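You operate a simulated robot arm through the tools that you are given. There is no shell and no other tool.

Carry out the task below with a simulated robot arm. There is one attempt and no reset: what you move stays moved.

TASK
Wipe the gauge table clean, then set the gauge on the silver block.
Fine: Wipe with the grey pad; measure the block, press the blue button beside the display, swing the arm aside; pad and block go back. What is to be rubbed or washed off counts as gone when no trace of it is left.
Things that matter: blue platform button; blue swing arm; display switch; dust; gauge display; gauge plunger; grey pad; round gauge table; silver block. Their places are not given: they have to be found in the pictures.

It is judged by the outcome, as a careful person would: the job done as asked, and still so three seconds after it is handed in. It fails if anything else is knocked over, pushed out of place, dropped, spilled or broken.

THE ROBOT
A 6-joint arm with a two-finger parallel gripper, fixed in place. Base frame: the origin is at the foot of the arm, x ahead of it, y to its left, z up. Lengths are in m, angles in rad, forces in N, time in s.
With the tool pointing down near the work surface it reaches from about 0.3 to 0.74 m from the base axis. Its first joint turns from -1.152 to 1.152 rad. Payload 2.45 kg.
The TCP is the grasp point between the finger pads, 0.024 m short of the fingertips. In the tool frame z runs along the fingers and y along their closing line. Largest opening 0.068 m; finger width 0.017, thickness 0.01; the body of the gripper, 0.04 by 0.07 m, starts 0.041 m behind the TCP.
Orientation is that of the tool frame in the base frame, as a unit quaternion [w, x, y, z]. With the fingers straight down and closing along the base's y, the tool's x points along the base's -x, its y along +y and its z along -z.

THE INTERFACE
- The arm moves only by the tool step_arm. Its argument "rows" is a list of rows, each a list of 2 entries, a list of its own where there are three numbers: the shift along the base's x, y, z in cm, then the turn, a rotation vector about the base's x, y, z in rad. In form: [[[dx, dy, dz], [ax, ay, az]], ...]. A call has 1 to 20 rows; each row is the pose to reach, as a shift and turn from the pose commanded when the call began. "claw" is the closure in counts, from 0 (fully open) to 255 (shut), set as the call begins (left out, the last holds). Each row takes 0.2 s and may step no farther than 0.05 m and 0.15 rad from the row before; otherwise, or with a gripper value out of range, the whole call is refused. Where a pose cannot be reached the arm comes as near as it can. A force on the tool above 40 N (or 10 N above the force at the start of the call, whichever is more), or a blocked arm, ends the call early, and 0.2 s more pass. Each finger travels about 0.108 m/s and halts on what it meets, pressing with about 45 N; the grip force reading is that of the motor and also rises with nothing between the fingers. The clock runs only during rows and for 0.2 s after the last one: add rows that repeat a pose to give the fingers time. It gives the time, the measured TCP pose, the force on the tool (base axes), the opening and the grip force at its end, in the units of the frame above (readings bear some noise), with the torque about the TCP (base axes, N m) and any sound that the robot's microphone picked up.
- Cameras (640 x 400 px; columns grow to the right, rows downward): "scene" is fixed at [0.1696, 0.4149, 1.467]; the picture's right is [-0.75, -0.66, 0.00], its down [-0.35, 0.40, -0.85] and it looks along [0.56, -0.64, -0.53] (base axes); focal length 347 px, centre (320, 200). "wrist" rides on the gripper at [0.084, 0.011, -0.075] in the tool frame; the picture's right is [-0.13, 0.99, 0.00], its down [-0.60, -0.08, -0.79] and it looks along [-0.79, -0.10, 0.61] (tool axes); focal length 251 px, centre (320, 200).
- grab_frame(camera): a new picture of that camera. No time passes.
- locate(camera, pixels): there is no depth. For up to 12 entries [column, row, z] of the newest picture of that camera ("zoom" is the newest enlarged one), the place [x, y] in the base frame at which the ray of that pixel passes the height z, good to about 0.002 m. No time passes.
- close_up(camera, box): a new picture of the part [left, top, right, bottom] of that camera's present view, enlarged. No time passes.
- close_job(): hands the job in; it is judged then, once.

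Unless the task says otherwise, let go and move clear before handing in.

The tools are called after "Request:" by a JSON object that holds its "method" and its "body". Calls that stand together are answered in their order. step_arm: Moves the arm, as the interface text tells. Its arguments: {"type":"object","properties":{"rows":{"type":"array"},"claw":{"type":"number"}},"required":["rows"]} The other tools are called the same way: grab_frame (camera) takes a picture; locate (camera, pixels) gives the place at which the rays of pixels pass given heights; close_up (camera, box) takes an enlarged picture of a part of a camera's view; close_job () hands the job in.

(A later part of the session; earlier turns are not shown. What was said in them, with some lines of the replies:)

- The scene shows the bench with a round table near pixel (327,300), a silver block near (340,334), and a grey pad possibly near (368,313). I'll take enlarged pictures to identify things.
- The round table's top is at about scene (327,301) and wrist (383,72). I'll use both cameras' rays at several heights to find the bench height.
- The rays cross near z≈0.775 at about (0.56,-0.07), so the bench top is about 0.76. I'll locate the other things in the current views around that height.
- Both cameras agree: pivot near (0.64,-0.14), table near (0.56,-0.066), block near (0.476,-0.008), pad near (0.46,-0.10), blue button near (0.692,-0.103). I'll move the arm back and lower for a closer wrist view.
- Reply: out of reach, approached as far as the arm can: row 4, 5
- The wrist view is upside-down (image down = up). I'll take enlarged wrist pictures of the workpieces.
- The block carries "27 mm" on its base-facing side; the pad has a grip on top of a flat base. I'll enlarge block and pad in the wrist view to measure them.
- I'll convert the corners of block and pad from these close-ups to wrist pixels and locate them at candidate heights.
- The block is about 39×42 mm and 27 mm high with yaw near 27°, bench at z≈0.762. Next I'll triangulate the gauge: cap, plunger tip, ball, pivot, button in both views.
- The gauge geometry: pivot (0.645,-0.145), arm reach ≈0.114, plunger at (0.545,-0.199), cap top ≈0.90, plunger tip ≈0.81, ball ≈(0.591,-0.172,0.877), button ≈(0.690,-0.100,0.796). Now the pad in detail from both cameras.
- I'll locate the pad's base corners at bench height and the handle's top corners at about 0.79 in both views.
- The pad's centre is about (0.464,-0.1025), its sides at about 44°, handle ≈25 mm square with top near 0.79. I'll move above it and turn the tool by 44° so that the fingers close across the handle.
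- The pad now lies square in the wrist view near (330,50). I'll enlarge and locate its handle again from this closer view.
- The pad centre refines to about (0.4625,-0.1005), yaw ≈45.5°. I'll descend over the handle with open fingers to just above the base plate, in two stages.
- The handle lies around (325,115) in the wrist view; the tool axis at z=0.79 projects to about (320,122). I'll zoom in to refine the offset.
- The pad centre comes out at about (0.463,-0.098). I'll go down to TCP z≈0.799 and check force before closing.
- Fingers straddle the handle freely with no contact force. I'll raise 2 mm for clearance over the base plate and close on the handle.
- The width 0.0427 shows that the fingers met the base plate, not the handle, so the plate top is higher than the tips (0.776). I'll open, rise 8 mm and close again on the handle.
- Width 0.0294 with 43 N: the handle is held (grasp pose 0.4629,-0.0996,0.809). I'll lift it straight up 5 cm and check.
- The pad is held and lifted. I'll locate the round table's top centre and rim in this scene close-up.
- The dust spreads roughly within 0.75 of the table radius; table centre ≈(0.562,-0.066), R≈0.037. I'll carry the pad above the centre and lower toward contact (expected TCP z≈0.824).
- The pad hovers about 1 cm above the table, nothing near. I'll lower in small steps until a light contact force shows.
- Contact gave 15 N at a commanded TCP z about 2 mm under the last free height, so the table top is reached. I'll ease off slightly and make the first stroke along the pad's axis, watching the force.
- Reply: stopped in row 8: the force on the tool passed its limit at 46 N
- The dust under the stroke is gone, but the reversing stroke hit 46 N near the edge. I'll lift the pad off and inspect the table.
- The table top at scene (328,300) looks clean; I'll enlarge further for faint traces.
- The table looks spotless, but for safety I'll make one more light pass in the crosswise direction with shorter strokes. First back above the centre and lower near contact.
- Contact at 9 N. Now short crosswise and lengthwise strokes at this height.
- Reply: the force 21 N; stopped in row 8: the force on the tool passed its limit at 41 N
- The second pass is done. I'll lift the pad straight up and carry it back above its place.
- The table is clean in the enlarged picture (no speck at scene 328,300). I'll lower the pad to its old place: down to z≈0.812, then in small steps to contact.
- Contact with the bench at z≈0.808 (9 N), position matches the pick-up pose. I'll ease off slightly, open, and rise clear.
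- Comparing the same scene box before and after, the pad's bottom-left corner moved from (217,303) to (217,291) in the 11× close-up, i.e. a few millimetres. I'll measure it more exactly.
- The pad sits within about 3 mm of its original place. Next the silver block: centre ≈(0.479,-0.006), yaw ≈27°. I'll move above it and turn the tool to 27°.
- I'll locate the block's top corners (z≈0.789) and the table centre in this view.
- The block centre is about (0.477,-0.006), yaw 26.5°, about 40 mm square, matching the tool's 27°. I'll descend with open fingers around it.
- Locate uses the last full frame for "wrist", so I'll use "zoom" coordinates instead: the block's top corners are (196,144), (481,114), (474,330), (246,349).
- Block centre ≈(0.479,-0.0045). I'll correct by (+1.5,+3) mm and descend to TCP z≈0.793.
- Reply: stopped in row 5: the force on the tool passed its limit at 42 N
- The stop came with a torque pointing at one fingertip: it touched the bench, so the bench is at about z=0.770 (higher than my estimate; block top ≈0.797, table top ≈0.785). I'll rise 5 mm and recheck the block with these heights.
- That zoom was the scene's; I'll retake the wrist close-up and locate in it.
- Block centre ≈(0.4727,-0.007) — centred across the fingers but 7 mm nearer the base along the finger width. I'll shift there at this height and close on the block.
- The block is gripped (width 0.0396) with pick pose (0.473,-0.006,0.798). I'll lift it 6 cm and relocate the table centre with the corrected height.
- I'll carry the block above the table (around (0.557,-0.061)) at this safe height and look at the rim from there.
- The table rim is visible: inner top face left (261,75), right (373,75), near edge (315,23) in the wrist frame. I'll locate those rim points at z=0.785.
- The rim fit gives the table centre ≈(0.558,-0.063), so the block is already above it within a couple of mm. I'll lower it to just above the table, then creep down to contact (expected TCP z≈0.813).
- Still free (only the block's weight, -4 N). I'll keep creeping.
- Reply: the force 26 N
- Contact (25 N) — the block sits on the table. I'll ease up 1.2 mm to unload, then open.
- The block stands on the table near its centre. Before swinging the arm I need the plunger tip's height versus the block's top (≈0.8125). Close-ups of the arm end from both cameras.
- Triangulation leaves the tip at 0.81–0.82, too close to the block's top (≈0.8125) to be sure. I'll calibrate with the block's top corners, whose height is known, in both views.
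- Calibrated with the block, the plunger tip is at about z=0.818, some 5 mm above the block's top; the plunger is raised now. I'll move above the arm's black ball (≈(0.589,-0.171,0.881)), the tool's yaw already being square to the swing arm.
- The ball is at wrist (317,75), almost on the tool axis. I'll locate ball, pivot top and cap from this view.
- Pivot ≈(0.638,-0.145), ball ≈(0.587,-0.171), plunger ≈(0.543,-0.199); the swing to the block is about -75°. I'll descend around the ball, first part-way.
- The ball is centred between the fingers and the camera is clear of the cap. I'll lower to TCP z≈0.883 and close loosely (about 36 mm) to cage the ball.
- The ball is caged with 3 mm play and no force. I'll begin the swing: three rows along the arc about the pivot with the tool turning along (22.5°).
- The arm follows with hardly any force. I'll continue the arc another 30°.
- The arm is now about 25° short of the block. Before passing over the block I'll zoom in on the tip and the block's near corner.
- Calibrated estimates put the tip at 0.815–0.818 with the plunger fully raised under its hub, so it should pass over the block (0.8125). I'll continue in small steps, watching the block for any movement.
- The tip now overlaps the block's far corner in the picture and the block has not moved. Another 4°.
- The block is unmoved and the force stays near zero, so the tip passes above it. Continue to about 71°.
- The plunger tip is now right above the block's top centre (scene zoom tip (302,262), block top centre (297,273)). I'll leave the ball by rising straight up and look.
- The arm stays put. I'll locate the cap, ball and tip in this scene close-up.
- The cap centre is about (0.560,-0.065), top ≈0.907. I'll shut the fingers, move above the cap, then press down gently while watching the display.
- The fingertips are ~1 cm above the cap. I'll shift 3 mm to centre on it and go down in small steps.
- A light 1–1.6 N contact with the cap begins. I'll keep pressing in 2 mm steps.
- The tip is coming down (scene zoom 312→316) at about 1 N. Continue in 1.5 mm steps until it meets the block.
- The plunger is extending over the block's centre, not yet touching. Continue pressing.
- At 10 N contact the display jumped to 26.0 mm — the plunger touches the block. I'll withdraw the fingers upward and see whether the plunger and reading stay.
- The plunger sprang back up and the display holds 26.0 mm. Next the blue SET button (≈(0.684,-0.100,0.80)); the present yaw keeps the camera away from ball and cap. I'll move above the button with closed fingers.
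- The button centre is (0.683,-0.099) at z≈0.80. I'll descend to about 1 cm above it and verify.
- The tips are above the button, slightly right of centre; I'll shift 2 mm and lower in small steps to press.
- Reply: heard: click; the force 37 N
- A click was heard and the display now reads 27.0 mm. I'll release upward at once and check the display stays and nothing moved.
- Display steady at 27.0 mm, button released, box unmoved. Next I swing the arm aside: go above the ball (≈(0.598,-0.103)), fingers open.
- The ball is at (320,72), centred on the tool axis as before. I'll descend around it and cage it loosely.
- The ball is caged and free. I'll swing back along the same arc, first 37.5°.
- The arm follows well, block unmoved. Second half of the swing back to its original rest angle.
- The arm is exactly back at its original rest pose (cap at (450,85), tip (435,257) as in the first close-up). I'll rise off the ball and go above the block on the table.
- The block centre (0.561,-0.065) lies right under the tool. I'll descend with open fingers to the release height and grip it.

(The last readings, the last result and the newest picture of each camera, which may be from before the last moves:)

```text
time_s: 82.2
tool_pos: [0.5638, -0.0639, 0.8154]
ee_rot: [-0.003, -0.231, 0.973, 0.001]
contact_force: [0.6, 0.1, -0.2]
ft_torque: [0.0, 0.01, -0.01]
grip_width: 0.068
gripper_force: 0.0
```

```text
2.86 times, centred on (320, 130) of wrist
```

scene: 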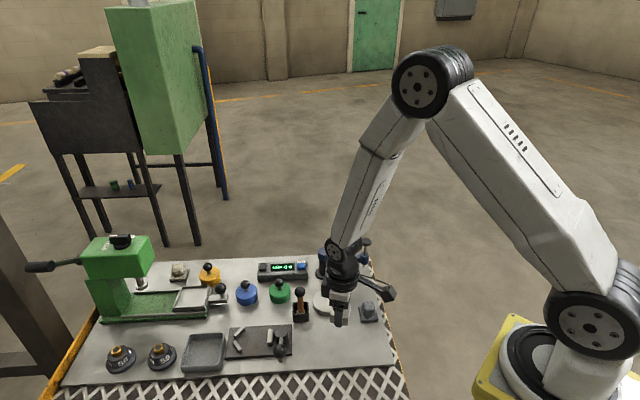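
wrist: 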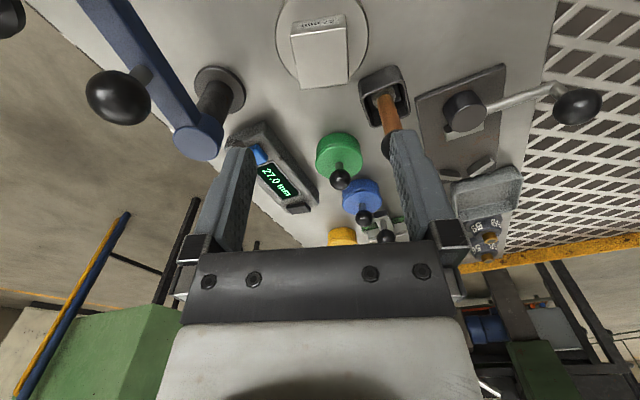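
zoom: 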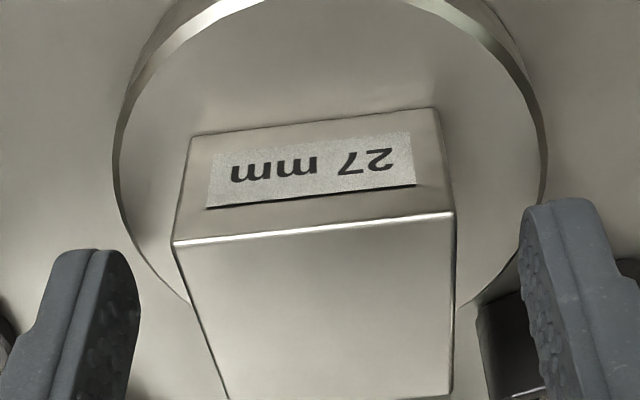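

The TCP is about 3 mm farther out than at release. I'll shift back 3 mm and close.

Request:
{"method": "step_arm", "body": {"rows": [[[-0.28, -0.05, -0.1], [0, 0, 0]], [[-0.28, -0.05, -0.1], [0, 0, 0]]]}}

Request:
{"method": "step_arm", "body": {"rows": [[[0, 0, 0], [0, 0, 0]], [[0, 0, 0], [0, 0, 0]], [[0, 0, 0], [0, 0, 0]], [[0, 0, 0], [0, 0, 0]]], "claw": 255}}

Request:
{"method": "close_up", "body": {"camera": "wrist", "box": [220, 60, 420, 200]}}

```text
time_s: 82.8
tool_pos: [0.5608, -0.0641, 0.8149]
ee_rot: [-0.003, -0.231, 0.973, 0.002]
contact_force: [0.0, 0.2, -0.8]
ft_torque: [0.0, 0.0, 0.03]
grip_width: 0.0681
gripper_force: 0.1
```

```text
time_s: 83.8
tool_pos: [0.5604, -0.0642, 0.8147]
ee_rot: [-0.003, -0.232, 0.973, 0.001]
contact_force: [0.0, 0.5, 1.0]
ft_torque: [-0.07, -0.02, -0.02]
grip_width: 0.0397
gripper_force: 45.3
```

```text
2.86 times, centred on (320, 130) of wrist
```

zoom: 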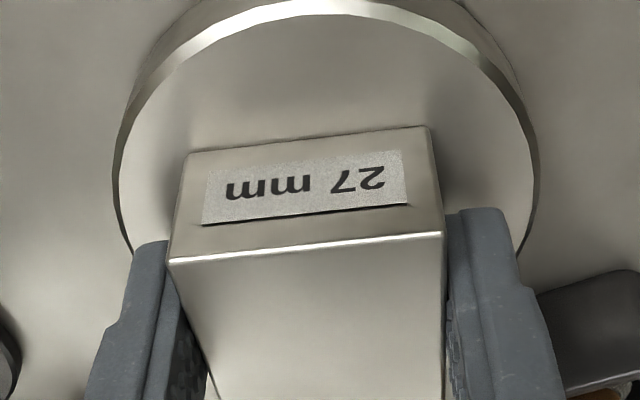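

Gripped at 0.0397 in the same way as before. I'll lift and carry it back above its original place (0.473,-0.006).

Request:
{"method": "step_arm", "body": {"rows": [[[0, 0, 1], [0, 0, 0]], [[0, 0, 3.5], [0, 0, 0]], [[0, 0, 6], [0, 0, 0]], [[-2.2, 1.46, 6], [0, 0, 0]], [[-4.4, 2.9, 6], [0, 0, 0]], [[-6.6, 4.4, 6], [0, 0, 0]], [[-8.72, 5.83, 6], [0, 0, 0]], [[-8.72, 5.83, 6], [0, 0, 0]]]}}

Request:
{"method": "step_arm", "body": {"rows": [[[0, 0, -2.5], [0, 0, 0]], [[0, 0, -5], [0, 0, 0]], [[0, 0, -6.6], [0, 0, 0]], [[0, 0, -6.6], [0, 0, 0]]]}}

Request:
{"method": "close_up", "body": {"camera": "scene", "box": [300, 290, 380, 360]}}

```text
time_s: 85.6
tool_pos: [0.469, -0.0037, 0.8726]
ee_rot: [-0.003, -0.232, 0.973, 0.001]
contact_force: [-1.0, -0.1, -3.1]
ft_torque: [0.01, -0.06, 0.01]
grip_width: 0.0399
gripper_force: 45.6
```

```text
time_s: 86.6
tool_pos: [0.4719, -0.0067, 0.806]
ee_rot: [-0.003, -0.231, 0.973, 0.001]
contact_force: [0.4, -0.3, -4.1]
ft_torque: [0.0, 0.02, 0.02]
grip_width: 0.04
gripper_force: 45.1
```

```text
5.71 times, centred on (340, 325) of scene
```

zoom: 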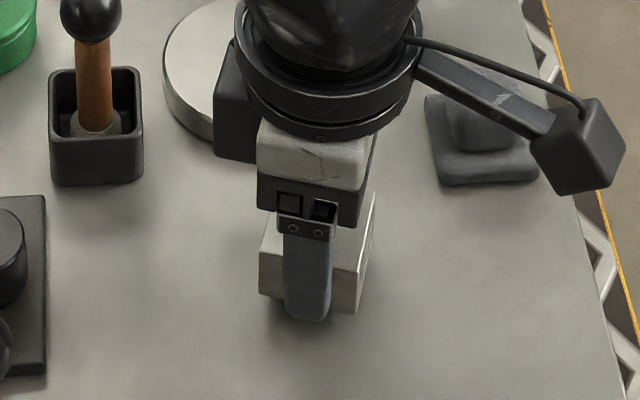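

Now at z=0.806 with the block still free (-4 N). I'll creep down to contact near 0.799.

Request:
{"method": "step_arm", "body": {"rows": [[[0.1, 0.05, -0.2], [0, 0, 0]], [[0.1, 0.05, -0.4], [0, 0, 0]], [[0.1, 0.05, -0.4], [0, 0, 0]]]}}

Request:
{"method": "step_arm", "body": {"rows": [[[0, 0, -0.1], [0, 0, 0]], [[0, 0, -0.1], [0, 0, 0]]]}}

Request:
{"method": "step_arm", "body": {"rows": [[[0, 0, -0.08], [0, 0, 0]], [[0, 0, -0.08], [0, 0, 0]]]}}

```text
time_s: 87.4
tool_pos: [0.4726, -0.0055, 0.8026]
ee_rot: [-0.003, -0.231, 0.973, 0.001]
contact_force: [-0.2, -0.1, -3.3]
ft_torque: [-0.05, -0.03, 0.01]
grip_width: 0.0395
gripper_force: 45.3
```

```text
time_s: 88.0
tool_pos: [0.4734, -0.0058, 0.8029]
ee_rot: [-0.003, -0.231, 0.973, 0.0]
contact_force: [-1.1, -0.7, -4.0]
ft_torque: [0.01, 0.01, 0.02]
grip_width: 0.0398
gripper_force: 45.2
```

```text
time_s: 88.6
tool_pos: [0.4738, -0.0053, 0.8028]
ee_rot: [-0.002, -0.231, 0.973, 0.002]
contact_force: [-0.2, 0.4, -3.2]
ft_torque: [0.0, -0.02, 0.04]
grip_width: 0.0396
gripper_force: 44.3
```

Request:
{"method": "step_arm", "body": {"rows": [[[0, 0, -0.08], [0, 0, 0]], [[0, 0, -0.08], [0, 0, 0]]]}}

Request:
{"method": "step_arm", "body": {"rows": [[[0, 0, -0.08], [0, 0, 0]], [[0, 0, -0.08], [0, 0, 0]]]}}

Request:
{"method": "step_arm", "body": {"rows": [[[0, 0, -0.06], [0, 0, 0]], [[0, 0, -0.06], [0, 0, 0]]]}}

```text
time_s: 89.2
tool_pos: [0.4728, -0.0054, 0.8017]
ee_rot: [-0.003, -0.231, 0.973, 0.002]
contact_force: [-0.2, 0.3, -4.2]
ft_torque: [0.01, 0.02, -0.03]
grip_width: 0.0402
gripper_force: 44.7
```

```text
time_s: 89.8
tool_pos: [0.4735, -0.0053, 0.7997]
ee_rot: [-0.003, -0.232, 0.973, 0.002]
contact_force: [0.5, 0.3, -3.5]
ft_torque: [0.0, 0.01, 0.01]
grip_width: 0.0398
gripper_force: 45.2
```

```text
time_s: 90.4
tool_pos: [0.4737, -0.0056, 0.8003]
ee_rot: [-0.003, -0.232, 0.973, 0.001]
contact_force: [0.2, 0.0, -4.0]
ft_torque: [-0.02, 0.02, 0.0]
grip_width: 0.0396
gripper_force: 45.1
```

Request:
{"method": "step_arm", "body": {"rows": [[[0, 0, -0.06], [0, 0, 0]], [[0, 0, -0.06], [0, 0, 0]]]}}

Request:
{"method": "step_arm", "body": {"rows": [[[0, 0, -0.06], [0, 0, 0]], [[0, 0, -0.06], [0, 0, 0]]]}}

```text
time_s: 91.0
tool_pos: [0.4731, -0.0049, 0.8001]
ee_rot: [-0.003, -0.233, 0.973, 0.0]
contact_force: [0.0, 0.9, -4.1]
ft_torque: [0.03, 0.0, -0.02]
grip_width: 0.0398
gripper_force: 45.1
```

```text
time_s: 91.6
tool_pos: [0.4734, -0.005, 0.7998]
ee_rot: [-0.003, -0.232, 0.973, 0.001]
contact_force: [-0.5, -0.1, -2.8]
ft_torque: [-0.02, -0.01, -0.02]
grip_width: 0.0398
gripper_force: 44.7
```

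Request:
{"method": "step_arm", "body": {"rows": [[[0, 0, -0.05], [0, 0, 0]], [[0, 0, -0.05], [0, 0, 0]]]}}

Request:
{"method": "step_arm", "body": {"rows": [[[0, 0, -0.05], [0, 0, 0]], [[0, 0, -0.05], [0, 0, 0]]]}}

```text
time_s: 92.2
tool_pos: [0.472, -0.0052, 0.7984]
ee_rot: [-0.003, -0.231, 0.973, 0.001]
contact_force: [-0.6, 0.2, -1.4]
ft_torque: [-0.03, -0.03, -0.01]
grip_width: 0.0397
gripper_force: 44.8
```

```text
time_s: 92.8
tool_pos: [0.4731, -0.0052, 0.7983]
ee_rot: [-0.003, -0.233, 0.972, 0.001]
contact_force: [-9.2, 5.8, 27.7]
ft_torque: [-0.08, 0.01, 0.0]
grip_width: 0.0397
gripper_force: 45.3
```

Contact with the bench (28 N). I'll ease up 0.6 mm to unload, open, and rise clear.

Request:
{"method": "step_arm", "body": {"rows": [[[0, 0, 0.06], [0, 0, 0]], [[0, 0, 0.06], [0, 0, 0]]]}}

Request:
{"method": "step_arm", "body": {"rows": [[[0, 0, 0], [0, 0, 0]], [[0, 0, 0], [0, 0, 0]], [[0, 0, 0], [0, 0, 0]]], "claw": 0}}

Request:
{"method": "step_arm", "body": {"rows": [[[0, 0, 1], [0, 0, 0]], [[0, 0, 4], [0, 0, 0]], [[0, 0, 8], [0, 0, 0]], [[0, 0, 12], [0, 0, 0]], [[-3, 0, 16], [0, 0, 0]], [[-6, 0, 20], [0, 0, 0]], [[-6, 0, 20], [0, 0, 0]]]}}

Request:
{"method": "close_up", "body": {"camera": "scene", "box": [320, 315, 360, 350]}}

Request:
{"method": "grab_frame", "body": {"camera": "scene"}}

Request:
{"method": "grab_frame", "body": {"camera": "wrist"}}

```text
time_s: 93.4
tool_pos: [0.4737, -0.0056, 0.7994]
ee_rot: [-0.003, -0.233, 0.972, 0.001]
contact_force: [-6.5, 5.8, 18.5]
ft_torque: [-0.09, 0.05, -0.04]
grip_width: 0.04
gripper_force: 44.4
```

```text
time_s: 94.2
tool_pos: [0.4739, -0.0039, 0.7985]
ee_rot: [-0.004, -0.231, 0.973, 0.001]
contact_force: [0.5, -0.1, -0.5]
ft_torque: [0.0, -0.01, 0.0]
grip_width: 0.0682
gripper_force: 0.1
```

```text
time_s: 95.8
tool_pos: [0.4104, -0.0032, 0.9989]
ee_rot: [-0.003, -0.231, 0.973, 0.002]
contact_force: [0.2, -0.1, 0.4]
ft_torque: [-0.03, -0.02, 0.0]
grip_width: 0.068
gripper_force: 0.1
```

```text
11.43 times, centred on (340, 332) of scene
```

zoom: 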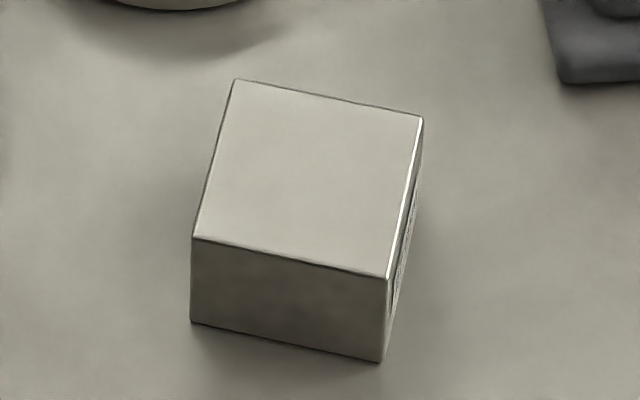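

```text
taken
```

scene: 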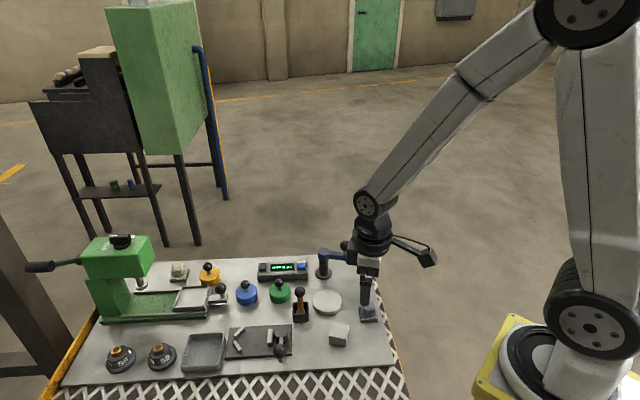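

```text
taken
```

wrist: 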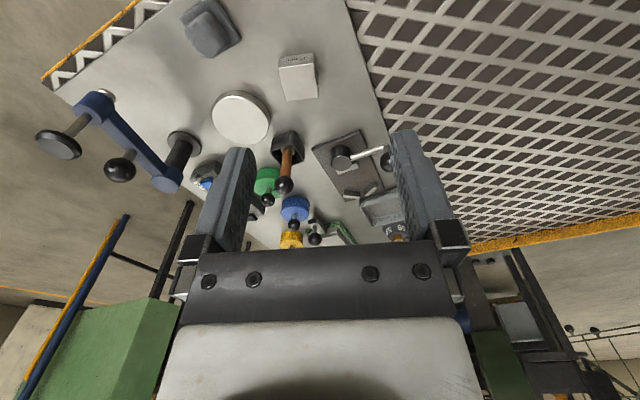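

Block is back within about 1 mm of its original picture position, arm aside. I'll rise clear and do a final check of table, display and pad.

Request:
{"method": "step_arm", "body": {"rows": [[[0, -3, 4], [0, 0, 0]], [[0, -6, 8], [0, 0, 0]], [[0, -9, 12], [0, 0, 0]], [[0, -12, 15], [0, 0, 0]], [[0, -12, 15], [0, 0, 0]]]}}

Request:
{"method": "close_up", "body": {"camera": "scene", "box": [240, 220, 400, 340]}}

Request:
{"method": "close_up", "body": {"camera": "scene", "box": [312, 287, 344, 313]}}

Request:
{"method": "close_up", "body": {"camera": "scene", "box": [350, 297, 390, 332]}}

Request:
{"method": "grab_frame", "body": {"camera": "scene"}}

```text
time_s: 97.0
tool_pos: [0.4156, -0.1261, 1.1507]
ee_rot: [-0.003, -0.232, 0.973, 0.0]
contact_force: [0.2, -0.6, -1.0]
ft_torque: [-0.01, 0.01, 0.02]
grip_width: 0.0681
gripper_force: 0.1
```

```text
3.33 times, centred on (320, 280) of scene
```

zoom: 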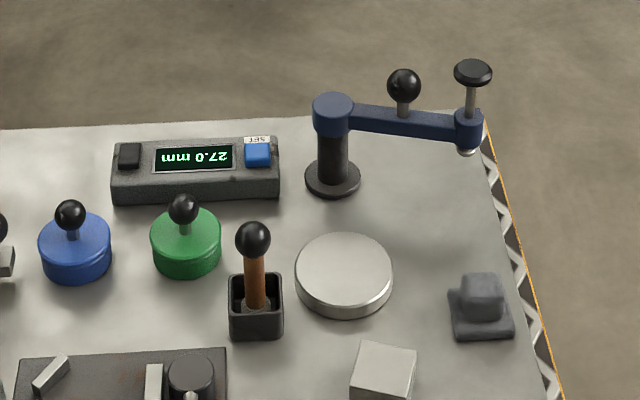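

```text
15.38 times, centred on (328, 300) of scene
```

zoom: 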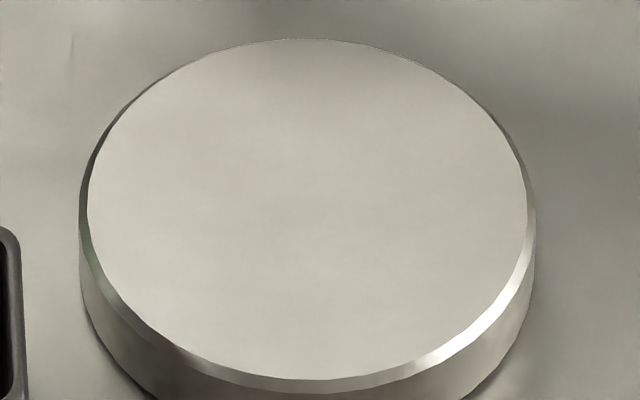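

```text
11.43 times, centred on (370, 314) of scene
```

zoom: 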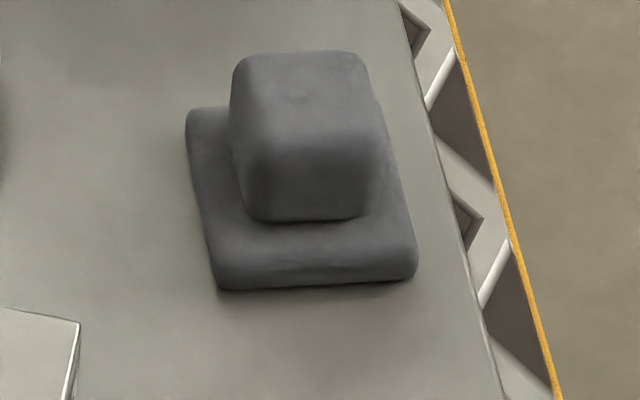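

```text
taken
```

scene: 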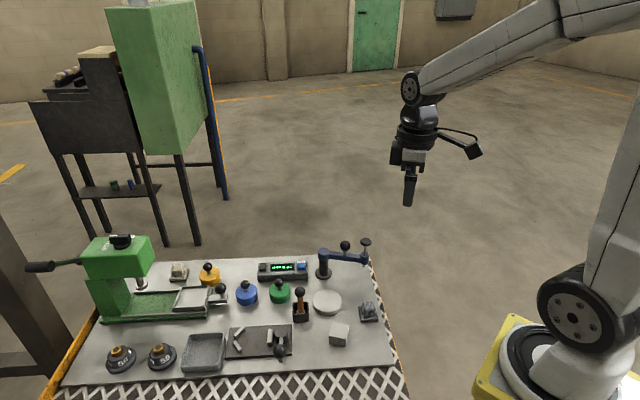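

The final pictures show all of it done:
- **Table:** clean, with no trace of dust.
- **Display:** reads 27.0 mm.
- **Swing arm:** back at rest, with the plunger up.
- **Block:** back within about 1 mm of its old place.
- **Pad:** back within about 3–4 mm.
- **Everything else:** unmoved, and the gripper is clear and empty.

I'm handing in the job.

Request:
{"method": "close_job", "body": {}}

```text
The job is handed in.
```

The gauge table is wiped clean and the gauge is set on the silver block. I handed the job in and got no verdict back.

- **Wiping:** Two passes with the grey pad left no visible dust on the table, even in the most enlarged picture. Two of the strokes briefly passed the 40 N force limit and stopped early; nothing shifted.
- **Measuring and setting:** With the block on the table and the plunger pressed down, the display read 26.0 mm. Pressing the blue button gave a click and changed it to 27.0 mm, which matches the block's label. The plunger sprang back up on its own.
- **Putting back:** The swing arm is back at its original resting angle. The block is within about 1 mm of where it started and the pad within about 3–4 mm. I judged that close enough and did not nudge the pad.

The gripper is open and clear above the bench, and the final pictures show nothing else on the bench moved.
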